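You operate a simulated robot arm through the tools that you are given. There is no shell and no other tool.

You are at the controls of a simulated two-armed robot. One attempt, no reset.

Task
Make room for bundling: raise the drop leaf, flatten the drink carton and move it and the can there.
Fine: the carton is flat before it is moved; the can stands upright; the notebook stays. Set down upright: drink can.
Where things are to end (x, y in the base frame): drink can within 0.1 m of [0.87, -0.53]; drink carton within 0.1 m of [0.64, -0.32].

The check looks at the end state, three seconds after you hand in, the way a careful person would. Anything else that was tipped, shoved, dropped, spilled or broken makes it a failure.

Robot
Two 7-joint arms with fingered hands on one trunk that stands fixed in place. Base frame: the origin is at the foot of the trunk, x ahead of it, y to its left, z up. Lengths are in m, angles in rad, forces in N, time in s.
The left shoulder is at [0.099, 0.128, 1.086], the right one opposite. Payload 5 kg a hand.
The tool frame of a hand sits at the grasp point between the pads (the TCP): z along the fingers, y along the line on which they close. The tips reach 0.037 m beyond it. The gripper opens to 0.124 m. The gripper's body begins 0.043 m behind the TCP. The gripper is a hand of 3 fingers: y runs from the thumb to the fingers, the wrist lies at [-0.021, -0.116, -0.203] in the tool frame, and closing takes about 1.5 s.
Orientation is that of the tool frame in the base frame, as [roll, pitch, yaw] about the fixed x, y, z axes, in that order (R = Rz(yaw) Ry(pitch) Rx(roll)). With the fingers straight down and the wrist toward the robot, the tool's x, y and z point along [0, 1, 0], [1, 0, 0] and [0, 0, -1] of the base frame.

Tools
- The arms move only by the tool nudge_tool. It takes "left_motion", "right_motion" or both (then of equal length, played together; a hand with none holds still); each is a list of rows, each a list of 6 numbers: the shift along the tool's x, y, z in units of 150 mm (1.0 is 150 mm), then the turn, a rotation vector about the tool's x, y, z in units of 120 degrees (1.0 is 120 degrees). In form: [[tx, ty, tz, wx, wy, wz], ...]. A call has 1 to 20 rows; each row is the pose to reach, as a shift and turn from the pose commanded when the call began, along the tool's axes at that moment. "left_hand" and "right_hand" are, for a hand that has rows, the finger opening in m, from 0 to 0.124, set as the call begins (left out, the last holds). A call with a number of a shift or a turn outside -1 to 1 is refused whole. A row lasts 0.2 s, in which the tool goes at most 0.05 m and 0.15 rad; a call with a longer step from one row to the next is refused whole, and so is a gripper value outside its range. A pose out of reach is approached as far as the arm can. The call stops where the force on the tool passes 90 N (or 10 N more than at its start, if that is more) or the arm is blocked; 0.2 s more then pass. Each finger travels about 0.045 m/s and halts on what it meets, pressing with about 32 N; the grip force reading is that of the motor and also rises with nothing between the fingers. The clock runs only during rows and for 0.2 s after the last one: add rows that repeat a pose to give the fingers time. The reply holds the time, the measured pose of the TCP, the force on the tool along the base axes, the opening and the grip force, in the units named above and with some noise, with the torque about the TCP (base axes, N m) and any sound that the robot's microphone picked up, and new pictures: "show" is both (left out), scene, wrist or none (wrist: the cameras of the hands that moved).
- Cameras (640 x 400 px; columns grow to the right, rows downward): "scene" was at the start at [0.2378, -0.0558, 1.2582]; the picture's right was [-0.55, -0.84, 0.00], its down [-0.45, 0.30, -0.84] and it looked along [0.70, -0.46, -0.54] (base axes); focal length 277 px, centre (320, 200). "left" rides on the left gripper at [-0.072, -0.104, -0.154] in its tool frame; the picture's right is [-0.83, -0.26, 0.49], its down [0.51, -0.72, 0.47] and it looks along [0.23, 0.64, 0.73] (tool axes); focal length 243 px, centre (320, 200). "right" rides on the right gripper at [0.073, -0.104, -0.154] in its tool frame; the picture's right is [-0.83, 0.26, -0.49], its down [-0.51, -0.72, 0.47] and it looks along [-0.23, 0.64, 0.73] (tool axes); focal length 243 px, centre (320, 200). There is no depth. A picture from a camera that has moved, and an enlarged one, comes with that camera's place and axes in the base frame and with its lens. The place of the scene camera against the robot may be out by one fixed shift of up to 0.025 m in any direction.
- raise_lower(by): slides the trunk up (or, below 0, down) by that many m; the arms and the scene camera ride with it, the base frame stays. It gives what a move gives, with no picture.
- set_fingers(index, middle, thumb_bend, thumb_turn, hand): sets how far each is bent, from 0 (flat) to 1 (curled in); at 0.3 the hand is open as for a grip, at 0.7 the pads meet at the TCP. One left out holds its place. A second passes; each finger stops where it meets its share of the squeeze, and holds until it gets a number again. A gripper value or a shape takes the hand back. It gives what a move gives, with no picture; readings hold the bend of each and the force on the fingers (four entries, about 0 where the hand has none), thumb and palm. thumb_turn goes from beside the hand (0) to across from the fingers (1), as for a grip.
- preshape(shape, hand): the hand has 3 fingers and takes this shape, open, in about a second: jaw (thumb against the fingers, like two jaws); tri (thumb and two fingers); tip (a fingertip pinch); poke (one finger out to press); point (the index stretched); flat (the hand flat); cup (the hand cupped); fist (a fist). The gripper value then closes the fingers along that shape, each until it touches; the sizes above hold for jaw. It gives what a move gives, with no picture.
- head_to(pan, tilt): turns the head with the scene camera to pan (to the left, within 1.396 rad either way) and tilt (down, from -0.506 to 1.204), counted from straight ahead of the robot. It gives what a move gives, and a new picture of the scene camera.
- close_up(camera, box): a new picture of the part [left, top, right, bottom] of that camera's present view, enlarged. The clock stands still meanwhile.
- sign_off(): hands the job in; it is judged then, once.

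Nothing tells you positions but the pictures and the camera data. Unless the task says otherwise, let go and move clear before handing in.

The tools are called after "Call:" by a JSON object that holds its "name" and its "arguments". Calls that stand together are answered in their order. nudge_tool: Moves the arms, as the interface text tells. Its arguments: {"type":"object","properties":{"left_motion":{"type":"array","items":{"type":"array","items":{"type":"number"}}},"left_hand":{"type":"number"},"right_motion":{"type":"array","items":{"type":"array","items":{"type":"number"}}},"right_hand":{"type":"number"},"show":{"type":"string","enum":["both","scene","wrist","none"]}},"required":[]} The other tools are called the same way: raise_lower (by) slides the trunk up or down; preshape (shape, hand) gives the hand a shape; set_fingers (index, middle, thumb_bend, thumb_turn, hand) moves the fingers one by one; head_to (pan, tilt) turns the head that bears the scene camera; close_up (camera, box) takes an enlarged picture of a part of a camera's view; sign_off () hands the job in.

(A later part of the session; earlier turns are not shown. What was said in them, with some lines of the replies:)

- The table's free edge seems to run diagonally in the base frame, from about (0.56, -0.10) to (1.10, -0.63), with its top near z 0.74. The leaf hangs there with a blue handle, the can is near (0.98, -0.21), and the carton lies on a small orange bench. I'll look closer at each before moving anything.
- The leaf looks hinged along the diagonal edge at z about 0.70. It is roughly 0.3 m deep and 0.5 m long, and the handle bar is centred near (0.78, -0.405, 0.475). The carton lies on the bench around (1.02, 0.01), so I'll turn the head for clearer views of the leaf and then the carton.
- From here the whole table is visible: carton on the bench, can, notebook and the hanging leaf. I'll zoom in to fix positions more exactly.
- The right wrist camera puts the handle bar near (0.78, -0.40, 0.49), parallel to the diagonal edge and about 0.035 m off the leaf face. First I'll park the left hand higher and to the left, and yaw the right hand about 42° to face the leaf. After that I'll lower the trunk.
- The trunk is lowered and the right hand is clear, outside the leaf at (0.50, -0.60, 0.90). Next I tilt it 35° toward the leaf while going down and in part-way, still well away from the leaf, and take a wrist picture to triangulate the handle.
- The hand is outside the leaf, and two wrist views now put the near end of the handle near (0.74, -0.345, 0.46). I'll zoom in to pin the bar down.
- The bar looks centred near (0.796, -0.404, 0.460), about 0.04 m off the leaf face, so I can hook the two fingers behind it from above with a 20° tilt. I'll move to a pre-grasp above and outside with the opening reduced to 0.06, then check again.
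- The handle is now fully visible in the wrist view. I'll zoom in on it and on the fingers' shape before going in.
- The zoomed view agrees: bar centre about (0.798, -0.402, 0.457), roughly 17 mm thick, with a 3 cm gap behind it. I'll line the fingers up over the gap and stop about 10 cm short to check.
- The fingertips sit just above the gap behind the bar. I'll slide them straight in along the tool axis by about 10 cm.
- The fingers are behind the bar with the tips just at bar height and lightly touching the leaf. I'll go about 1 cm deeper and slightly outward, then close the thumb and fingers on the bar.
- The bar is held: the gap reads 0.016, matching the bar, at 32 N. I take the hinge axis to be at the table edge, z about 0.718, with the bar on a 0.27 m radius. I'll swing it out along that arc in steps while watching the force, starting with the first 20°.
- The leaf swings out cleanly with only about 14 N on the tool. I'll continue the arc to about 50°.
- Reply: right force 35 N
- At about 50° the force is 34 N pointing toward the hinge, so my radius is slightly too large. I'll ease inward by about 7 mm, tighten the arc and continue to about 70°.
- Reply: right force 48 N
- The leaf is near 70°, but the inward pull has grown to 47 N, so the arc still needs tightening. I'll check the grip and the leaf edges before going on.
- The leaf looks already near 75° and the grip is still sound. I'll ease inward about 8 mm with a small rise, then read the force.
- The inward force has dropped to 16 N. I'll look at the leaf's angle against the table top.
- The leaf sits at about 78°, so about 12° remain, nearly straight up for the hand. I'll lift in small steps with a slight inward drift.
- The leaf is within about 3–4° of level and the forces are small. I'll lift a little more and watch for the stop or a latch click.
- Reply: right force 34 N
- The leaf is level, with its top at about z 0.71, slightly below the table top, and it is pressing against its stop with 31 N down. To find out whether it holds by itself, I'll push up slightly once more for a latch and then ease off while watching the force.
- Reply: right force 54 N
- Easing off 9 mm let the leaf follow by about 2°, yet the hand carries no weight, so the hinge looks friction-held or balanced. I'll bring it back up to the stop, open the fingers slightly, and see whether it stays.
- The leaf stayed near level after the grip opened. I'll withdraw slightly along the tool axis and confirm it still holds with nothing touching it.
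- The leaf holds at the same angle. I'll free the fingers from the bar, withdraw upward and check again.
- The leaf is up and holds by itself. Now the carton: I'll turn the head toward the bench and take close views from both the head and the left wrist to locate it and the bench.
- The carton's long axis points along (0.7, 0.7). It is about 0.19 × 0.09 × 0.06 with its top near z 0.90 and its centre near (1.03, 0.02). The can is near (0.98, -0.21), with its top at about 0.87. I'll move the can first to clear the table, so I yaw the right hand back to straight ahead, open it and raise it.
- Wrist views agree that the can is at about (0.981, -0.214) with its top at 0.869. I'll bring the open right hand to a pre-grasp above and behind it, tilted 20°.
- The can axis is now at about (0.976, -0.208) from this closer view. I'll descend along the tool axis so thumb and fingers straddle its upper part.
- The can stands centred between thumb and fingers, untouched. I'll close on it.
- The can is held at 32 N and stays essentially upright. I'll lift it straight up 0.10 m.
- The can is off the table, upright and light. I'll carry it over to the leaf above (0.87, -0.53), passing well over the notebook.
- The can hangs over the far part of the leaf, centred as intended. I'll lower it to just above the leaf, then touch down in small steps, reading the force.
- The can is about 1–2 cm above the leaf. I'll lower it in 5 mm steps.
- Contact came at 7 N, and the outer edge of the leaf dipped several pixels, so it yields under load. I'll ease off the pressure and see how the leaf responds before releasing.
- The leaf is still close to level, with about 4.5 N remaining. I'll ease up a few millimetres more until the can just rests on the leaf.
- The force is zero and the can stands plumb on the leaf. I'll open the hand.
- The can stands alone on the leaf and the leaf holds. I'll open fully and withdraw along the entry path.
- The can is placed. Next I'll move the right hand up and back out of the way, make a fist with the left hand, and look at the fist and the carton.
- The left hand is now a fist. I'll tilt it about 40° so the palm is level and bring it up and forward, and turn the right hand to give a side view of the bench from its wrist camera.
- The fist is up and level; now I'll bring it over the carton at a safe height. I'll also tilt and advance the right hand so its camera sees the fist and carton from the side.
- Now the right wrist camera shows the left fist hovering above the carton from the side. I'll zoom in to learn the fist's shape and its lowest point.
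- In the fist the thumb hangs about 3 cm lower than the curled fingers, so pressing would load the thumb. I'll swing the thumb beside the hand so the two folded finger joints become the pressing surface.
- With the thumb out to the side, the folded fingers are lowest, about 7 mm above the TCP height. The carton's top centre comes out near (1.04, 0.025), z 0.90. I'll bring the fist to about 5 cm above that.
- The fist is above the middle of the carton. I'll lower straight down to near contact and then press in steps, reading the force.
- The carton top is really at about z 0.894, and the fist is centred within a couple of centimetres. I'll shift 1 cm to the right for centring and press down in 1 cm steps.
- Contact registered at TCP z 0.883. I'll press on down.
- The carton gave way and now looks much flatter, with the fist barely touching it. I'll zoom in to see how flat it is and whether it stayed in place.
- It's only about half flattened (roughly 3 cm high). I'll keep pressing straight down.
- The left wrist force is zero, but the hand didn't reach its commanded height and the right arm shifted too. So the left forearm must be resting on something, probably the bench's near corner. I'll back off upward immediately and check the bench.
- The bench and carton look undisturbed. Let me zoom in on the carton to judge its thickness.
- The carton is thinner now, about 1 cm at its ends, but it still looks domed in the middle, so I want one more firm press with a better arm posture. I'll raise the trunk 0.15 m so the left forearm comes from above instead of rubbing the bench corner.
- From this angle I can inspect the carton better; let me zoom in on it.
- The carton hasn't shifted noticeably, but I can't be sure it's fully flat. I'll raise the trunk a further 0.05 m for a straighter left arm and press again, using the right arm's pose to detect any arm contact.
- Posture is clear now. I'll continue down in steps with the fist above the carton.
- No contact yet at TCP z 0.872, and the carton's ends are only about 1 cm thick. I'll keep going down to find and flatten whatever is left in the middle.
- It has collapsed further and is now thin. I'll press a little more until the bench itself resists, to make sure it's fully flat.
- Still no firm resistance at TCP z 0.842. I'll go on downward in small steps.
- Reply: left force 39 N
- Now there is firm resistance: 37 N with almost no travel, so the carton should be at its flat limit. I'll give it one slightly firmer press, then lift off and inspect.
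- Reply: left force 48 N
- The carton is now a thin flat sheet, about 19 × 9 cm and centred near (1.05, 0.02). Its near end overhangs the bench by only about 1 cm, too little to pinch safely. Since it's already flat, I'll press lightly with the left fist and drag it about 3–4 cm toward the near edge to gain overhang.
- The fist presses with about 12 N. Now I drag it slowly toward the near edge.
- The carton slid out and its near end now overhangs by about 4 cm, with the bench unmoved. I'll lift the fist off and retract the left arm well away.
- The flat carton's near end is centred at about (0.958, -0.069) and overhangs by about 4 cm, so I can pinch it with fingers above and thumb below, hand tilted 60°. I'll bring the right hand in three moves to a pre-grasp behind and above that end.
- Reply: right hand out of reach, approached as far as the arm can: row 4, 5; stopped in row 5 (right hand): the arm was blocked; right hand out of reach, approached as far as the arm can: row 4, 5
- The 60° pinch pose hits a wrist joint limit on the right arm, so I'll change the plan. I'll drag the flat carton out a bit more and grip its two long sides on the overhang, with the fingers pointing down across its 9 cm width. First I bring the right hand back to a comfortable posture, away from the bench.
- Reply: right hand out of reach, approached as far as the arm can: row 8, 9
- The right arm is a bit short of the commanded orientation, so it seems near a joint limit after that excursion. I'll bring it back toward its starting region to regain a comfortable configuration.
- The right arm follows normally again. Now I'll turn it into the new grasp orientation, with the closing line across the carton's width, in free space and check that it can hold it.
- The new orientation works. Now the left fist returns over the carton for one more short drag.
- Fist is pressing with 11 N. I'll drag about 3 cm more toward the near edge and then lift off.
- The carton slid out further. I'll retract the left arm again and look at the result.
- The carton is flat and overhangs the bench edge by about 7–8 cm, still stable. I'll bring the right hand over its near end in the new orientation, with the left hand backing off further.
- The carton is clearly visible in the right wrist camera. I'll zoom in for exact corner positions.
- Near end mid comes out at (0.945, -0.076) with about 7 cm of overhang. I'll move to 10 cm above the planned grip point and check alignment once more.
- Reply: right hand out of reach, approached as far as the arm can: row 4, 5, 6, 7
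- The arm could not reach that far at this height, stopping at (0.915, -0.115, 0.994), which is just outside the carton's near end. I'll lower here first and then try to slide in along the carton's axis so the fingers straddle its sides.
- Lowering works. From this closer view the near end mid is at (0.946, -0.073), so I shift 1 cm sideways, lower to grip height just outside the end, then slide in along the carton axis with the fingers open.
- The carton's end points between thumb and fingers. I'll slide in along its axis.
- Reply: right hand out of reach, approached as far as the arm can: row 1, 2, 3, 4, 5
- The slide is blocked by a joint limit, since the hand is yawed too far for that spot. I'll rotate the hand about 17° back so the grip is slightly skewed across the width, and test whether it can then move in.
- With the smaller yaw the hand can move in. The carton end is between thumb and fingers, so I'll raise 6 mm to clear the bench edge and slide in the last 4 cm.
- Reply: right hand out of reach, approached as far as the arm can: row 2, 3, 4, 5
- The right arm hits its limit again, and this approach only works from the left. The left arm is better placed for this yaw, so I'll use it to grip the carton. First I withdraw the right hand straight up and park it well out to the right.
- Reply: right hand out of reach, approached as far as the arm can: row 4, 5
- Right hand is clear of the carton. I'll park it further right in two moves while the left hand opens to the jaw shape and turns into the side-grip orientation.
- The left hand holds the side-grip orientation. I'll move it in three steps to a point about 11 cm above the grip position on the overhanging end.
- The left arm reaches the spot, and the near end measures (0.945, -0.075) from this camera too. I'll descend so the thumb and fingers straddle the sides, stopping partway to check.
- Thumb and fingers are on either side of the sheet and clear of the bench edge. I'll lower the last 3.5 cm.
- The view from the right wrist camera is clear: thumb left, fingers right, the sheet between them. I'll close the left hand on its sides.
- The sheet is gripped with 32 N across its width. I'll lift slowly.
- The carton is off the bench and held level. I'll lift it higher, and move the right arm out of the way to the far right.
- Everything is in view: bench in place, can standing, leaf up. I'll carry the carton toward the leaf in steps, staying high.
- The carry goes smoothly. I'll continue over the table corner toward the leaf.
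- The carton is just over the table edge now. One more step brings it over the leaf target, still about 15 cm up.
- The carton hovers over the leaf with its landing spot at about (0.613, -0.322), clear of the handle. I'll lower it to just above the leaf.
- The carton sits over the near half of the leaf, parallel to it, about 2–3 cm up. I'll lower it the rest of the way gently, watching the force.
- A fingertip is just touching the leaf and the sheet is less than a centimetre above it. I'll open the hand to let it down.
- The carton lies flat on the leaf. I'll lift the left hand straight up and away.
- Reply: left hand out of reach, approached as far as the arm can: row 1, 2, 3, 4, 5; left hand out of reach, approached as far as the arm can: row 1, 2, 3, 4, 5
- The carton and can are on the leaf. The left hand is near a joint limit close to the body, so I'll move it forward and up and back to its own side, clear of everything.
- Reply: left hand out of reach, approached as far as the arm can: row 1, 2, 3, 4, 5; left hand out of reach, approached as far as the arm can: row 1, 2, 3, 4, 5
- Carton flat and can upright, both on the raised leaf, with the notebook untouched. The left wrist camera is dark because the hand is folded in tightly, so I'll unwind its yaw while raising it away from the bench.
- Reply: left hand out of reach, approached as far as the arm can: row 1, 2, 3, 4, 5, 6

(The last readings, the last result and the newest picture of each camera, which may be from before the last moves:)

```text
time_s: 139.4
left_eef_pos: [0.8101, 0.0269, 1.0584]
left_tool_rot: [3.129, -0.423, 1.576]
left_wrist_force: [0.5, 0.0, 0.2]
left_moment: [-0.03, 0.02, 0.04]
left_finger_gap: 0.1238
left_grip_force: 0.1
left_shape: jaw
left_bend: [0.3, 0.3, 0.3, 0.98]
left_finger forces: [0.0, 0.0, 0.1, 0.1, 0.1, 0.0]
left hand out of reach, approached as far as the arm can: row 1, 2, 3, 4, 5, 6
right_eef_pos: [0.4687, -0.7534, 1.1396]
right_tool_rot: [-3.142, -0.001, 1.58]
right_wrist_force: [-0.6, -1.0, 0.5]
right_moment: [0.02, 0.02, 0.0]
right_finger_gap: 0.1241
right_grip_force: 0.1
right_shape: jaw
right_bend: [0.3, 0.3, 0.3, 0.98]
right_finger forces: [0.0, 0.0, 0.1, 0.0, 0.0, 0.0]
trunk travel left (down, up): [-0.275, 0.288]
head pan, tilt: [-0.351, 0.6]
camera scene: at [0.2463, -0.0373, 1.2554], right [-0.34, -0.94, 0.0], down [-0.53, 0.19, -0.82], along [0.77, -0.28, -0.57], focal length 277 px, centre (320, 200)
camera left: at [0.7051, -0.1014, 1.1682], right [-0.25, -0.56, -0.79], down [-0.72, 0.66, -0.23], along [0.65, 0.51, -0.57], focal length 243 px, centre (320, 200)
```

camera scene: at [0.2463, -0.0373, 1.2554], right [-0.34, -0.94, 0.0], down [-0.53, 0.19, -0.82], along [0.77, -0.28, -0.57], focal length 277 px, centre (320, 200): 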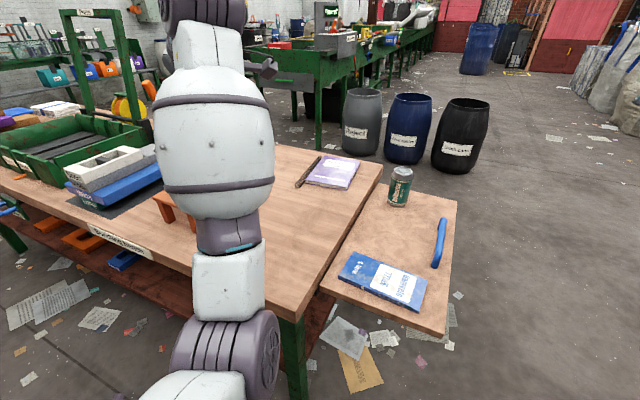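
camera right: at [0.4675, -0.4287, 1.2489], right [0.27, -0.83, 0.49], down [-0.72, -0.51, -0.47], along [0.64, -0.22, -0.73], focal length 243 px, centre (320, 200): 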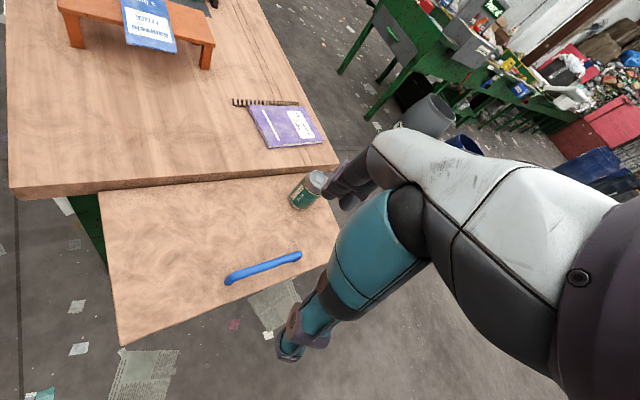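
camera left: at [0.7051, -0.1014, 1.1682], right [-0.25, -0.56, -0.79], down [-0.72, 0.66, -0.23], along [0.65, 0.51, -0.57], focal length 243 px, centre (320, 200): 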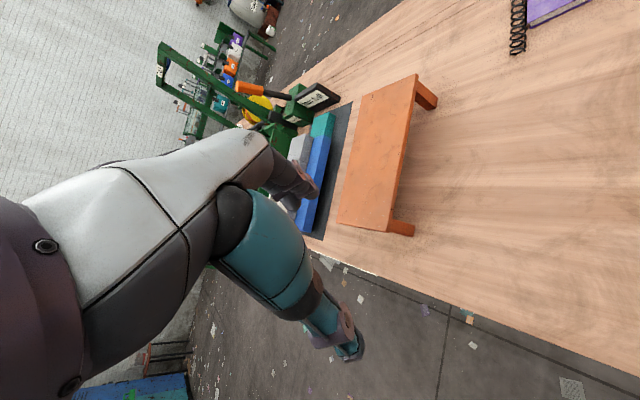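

Both hands are clear; wrist-camera geometry shows the leaf level within about 1°, the carton centred near (0.613, -0.323) and the can near (0.87, -0.53). I'll move the left arm aside and compare the bench and other items with the first pictures.

Call:
{"name": "nudge_tool", "arguments": {"left_motion": [[0.174, -0.133, 0.035, 0, 0, 0], [0.348, -0.267, 0.069, 0, 0, 0], [0.523, -0.4, 0.104, 0, 0, 0], [0.697, -0.533, 0.138, 0, 0, 0], [0.871, -0.667, 0.173, 0, 0, 0]], "show": "none"}}

Call:
{"name": "nudge_tool", "arguments": {"left_motion": [[0.174, -0.067, 0.035, 0, 0, 0], [0.348, -0.133, 0.069, 0, 0, 0], [0.523, -0.2, 0.104, 0, 0, 0], [0.697, -0.267, 0.138, 0, 0, 0]], "show": "none"}}

Call:
{"name": "head_to", "arguments": {"pan": 0.0, "tilt": 0.6}}

Call:
{"name": "close_up", "arguments": {"camera": "scene", "box": [240, 110, 480, 260]}}

```text
time_s: 140.7
left_eef_pos: [0.7478, 0.177, 1.0635]
left_tool_rot: [3.131, -0.423, 1.575]
left_wrist_force: [-0.4, 0.0, -0.1]
left_moment: [-0.03, -0.01, -0.02]
left_finger_gap: 0.1237
left_grip_force: 0.0
left_shape: jaw
left_bend: [0.3, 0.3, 0.3, 0.98]
left_finger forces: [0.1, 0.0, 0.1, 0.1, 0.0, 0.0]
left hand out of reach, approached as far as the arm can: row 1, 2, 3, 4, 5
right_eef_pos: [0.4691, -0.7527, 1.141]
right_tool_rot: [3.142, -0.001, 1.579]
right_wrist_force: [0.5, -0.3, 0.5]
right_moment: [-0.06, -0.03, -0.01]
right_finger_gap: 0.124
right_grip_force: 0.1
right_shape: jaw
right_bend: [0.3, 0.3, 0.3, 0.98]
right_finger forces: [0.1, 0.0, 0.0, 0.1, 0.0, 0.0]
trunk travel left (down, up): [-0.275, 0.288]
head pan, tilt: [-0.351, 0.6]
```

```text
time_s: 141.7
left_eef_pos: [0.7062, 0.2813, 1.087]
left_tool_rot: [3.141, -0.419, 1.571]
left_wrist_force: [0.0, 0.9, 0.2]
left_moment: [-0.05, 0.0, -0.03]
left_finger_gap: 0.124
left_grip_force: 0.1
left_shape: jaw
left_bend: [0.3, 0.3, 0.3, 0.98]
left_finger forces: [0.0, 0.1, 0.1, 0.0, 0.0, 0.0]
left hand out of reach, approached as far as the arm can: row 1
right_eef_pos: [0.4689, -0.7528, 1.1407]
right_tool_rot: [3.141, -0.001, 1.579]
right_wrist_force: [0.0, 0.1, 0.5]
right_moment: [-0.03, 0.0, 0.01]
right_finger_gap: 0.1239
right_grip_force: 0.1
right_shape: jaw
right_bend: [0.3, 0.3, 0.3, 0.98]
right_finger forces: [0.0, 0.0, 0.0, 0.0, 0.1, 0.0]
trunk travel left (down, up): [-0.275, 0.288]
head pan, tilt: [-0.351, 0.6]
```

```text
time_s: 142.5
left_eef_pos: [0.7074, 0.2804, 1.0867]
left_tool_rot: [3.141, -0.419, 1.572]
left_wrist_force: [-0.3, 0.3, 0.1]
left_moment: [0.03, 0.01, -0.02]
left_finger_gap: 0.1236
left_grip_force: 0.0
left_shape: jaw
left_bend: [0.3, 0.3, 0.3, 0.98]
left_finger forces: [0.1, 0.0, 0.0, 0.0, 0.0, 0.1]
right_eef_pos: [0.4703, -0.753, 1.1397]
right_tool_rot: [3.141, -0.003, 1.581]
right_wrist_force: [0.8, -0.1, 0.3]
right_moment: [0.0, -0.02, -0.03]
right_finger_gap: 0.1241
right_grip_force: 0.1
right_shape: jaw
right_bend: [0.3, 0.3, 0.3, 0.98]
right_finger forces: [0.1, 0.1, 0.0, 0.1, 0.1, 0.0]
trunk travel left (down, up): [-0.275, 0.288]
head pan, tilt: [0.0, 0.6]
camera scene: at [0.2515, -0.0069, 1.2555], right [0.0, -1.0, 0.0], down [-0.56, 0.0, -0.83], along [0.83, 0.0, -0.56], focal length 277 px, centre (320, 200)
```

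scene: 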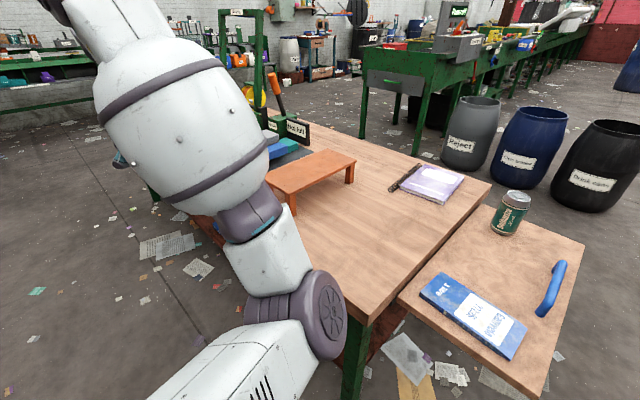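

```text
2.67 times, centred on (360, 185) of scene
camera zoom: at [0.2515, -0.0069, 1.2555], right [0.0, -1.0, 0.0], down [-0.56, 0.0, -0.83], along [0.83, 0.0, -0.56], focal length 740 px, centre (213, 240)
```

zoom: 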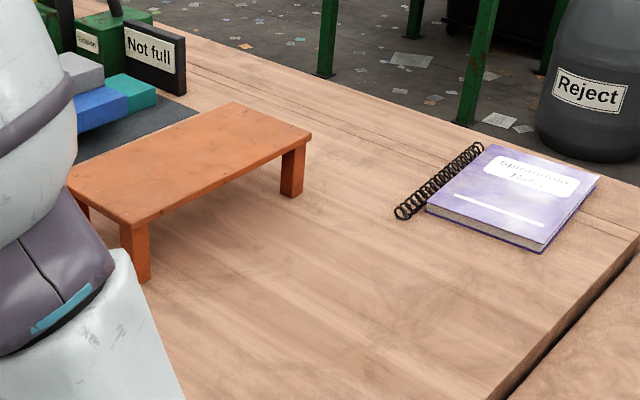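

Bench, notebook and the other items are exactly where they were in the first pictures. I'll take one last look at the leaf, carton and can.

Call:
{"name": "close_up", "arguments": {"camera": "scene", "box": [390, 180, 600, 400]}}

```text
1.82 times, centred on (495, 290) of scene
camera zoom: at [0.2515, -0.0069, 1.2555], right [0.0, -1.0, 0.0], down [-0.56, 0.0, -0.83], along [0.83, 0.0, -0.56], focal length 504 px, centre (2, 36)
```

zoom: 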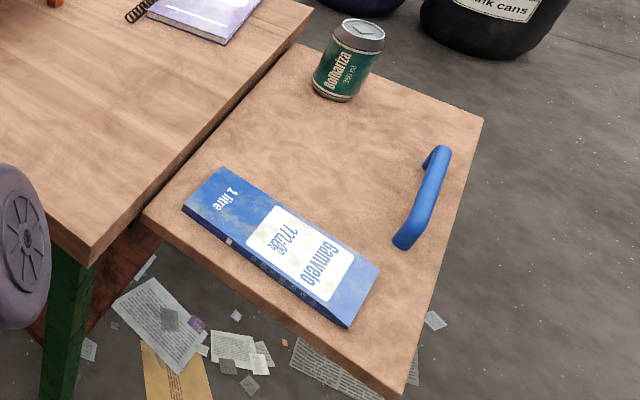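

The leaf is up and holding. The flattened carton lies on it near (0.61, -0.32), the can stands upright near (0.87, -0.53), and both hands are empty and clear. I'm handing in.

Call:
{"name": "sign_off", "arguments": {}}

```text
The job is handed in.
```

I raised the drop leaf, flattened the carton and moved it and the can onto the leaf, then handed the job in. No result from the check has come back.

| Item | Measured end position (x, y) | Target | Off by |
|---|---|---|---|
| Drink can, standing upright | about (0.87, -0.53) | (0.87, -0.53) | about 0.02 m at most |
| Drink carton, flat | about (0.61, -0.32) | (0.64, -0.32) | about 0.03 m |

- **Leaf:** it is level within about 1° by the cameras and stays up with nothing touching it. I never heard a latch click. It dipped slightly when I set the can down with about 7 N, so friction may be all that holds it.
- **Carton:** I flattened it on its bench first, to about 1 cm thick. I then slid it about 7 cm along the bench to get a grip on it before lifting. It was let down onto the leaf from less than a centimetre.
- **Bench:** partway through flattening, the left forearm seems to have leaned on the bench's near corner. I backed off, and the bench shows no shift from the first pictures.
- **Rest of the table:** the notebook is where it was, and nothing else looks moved or tipped. Both hands are empty and clear.
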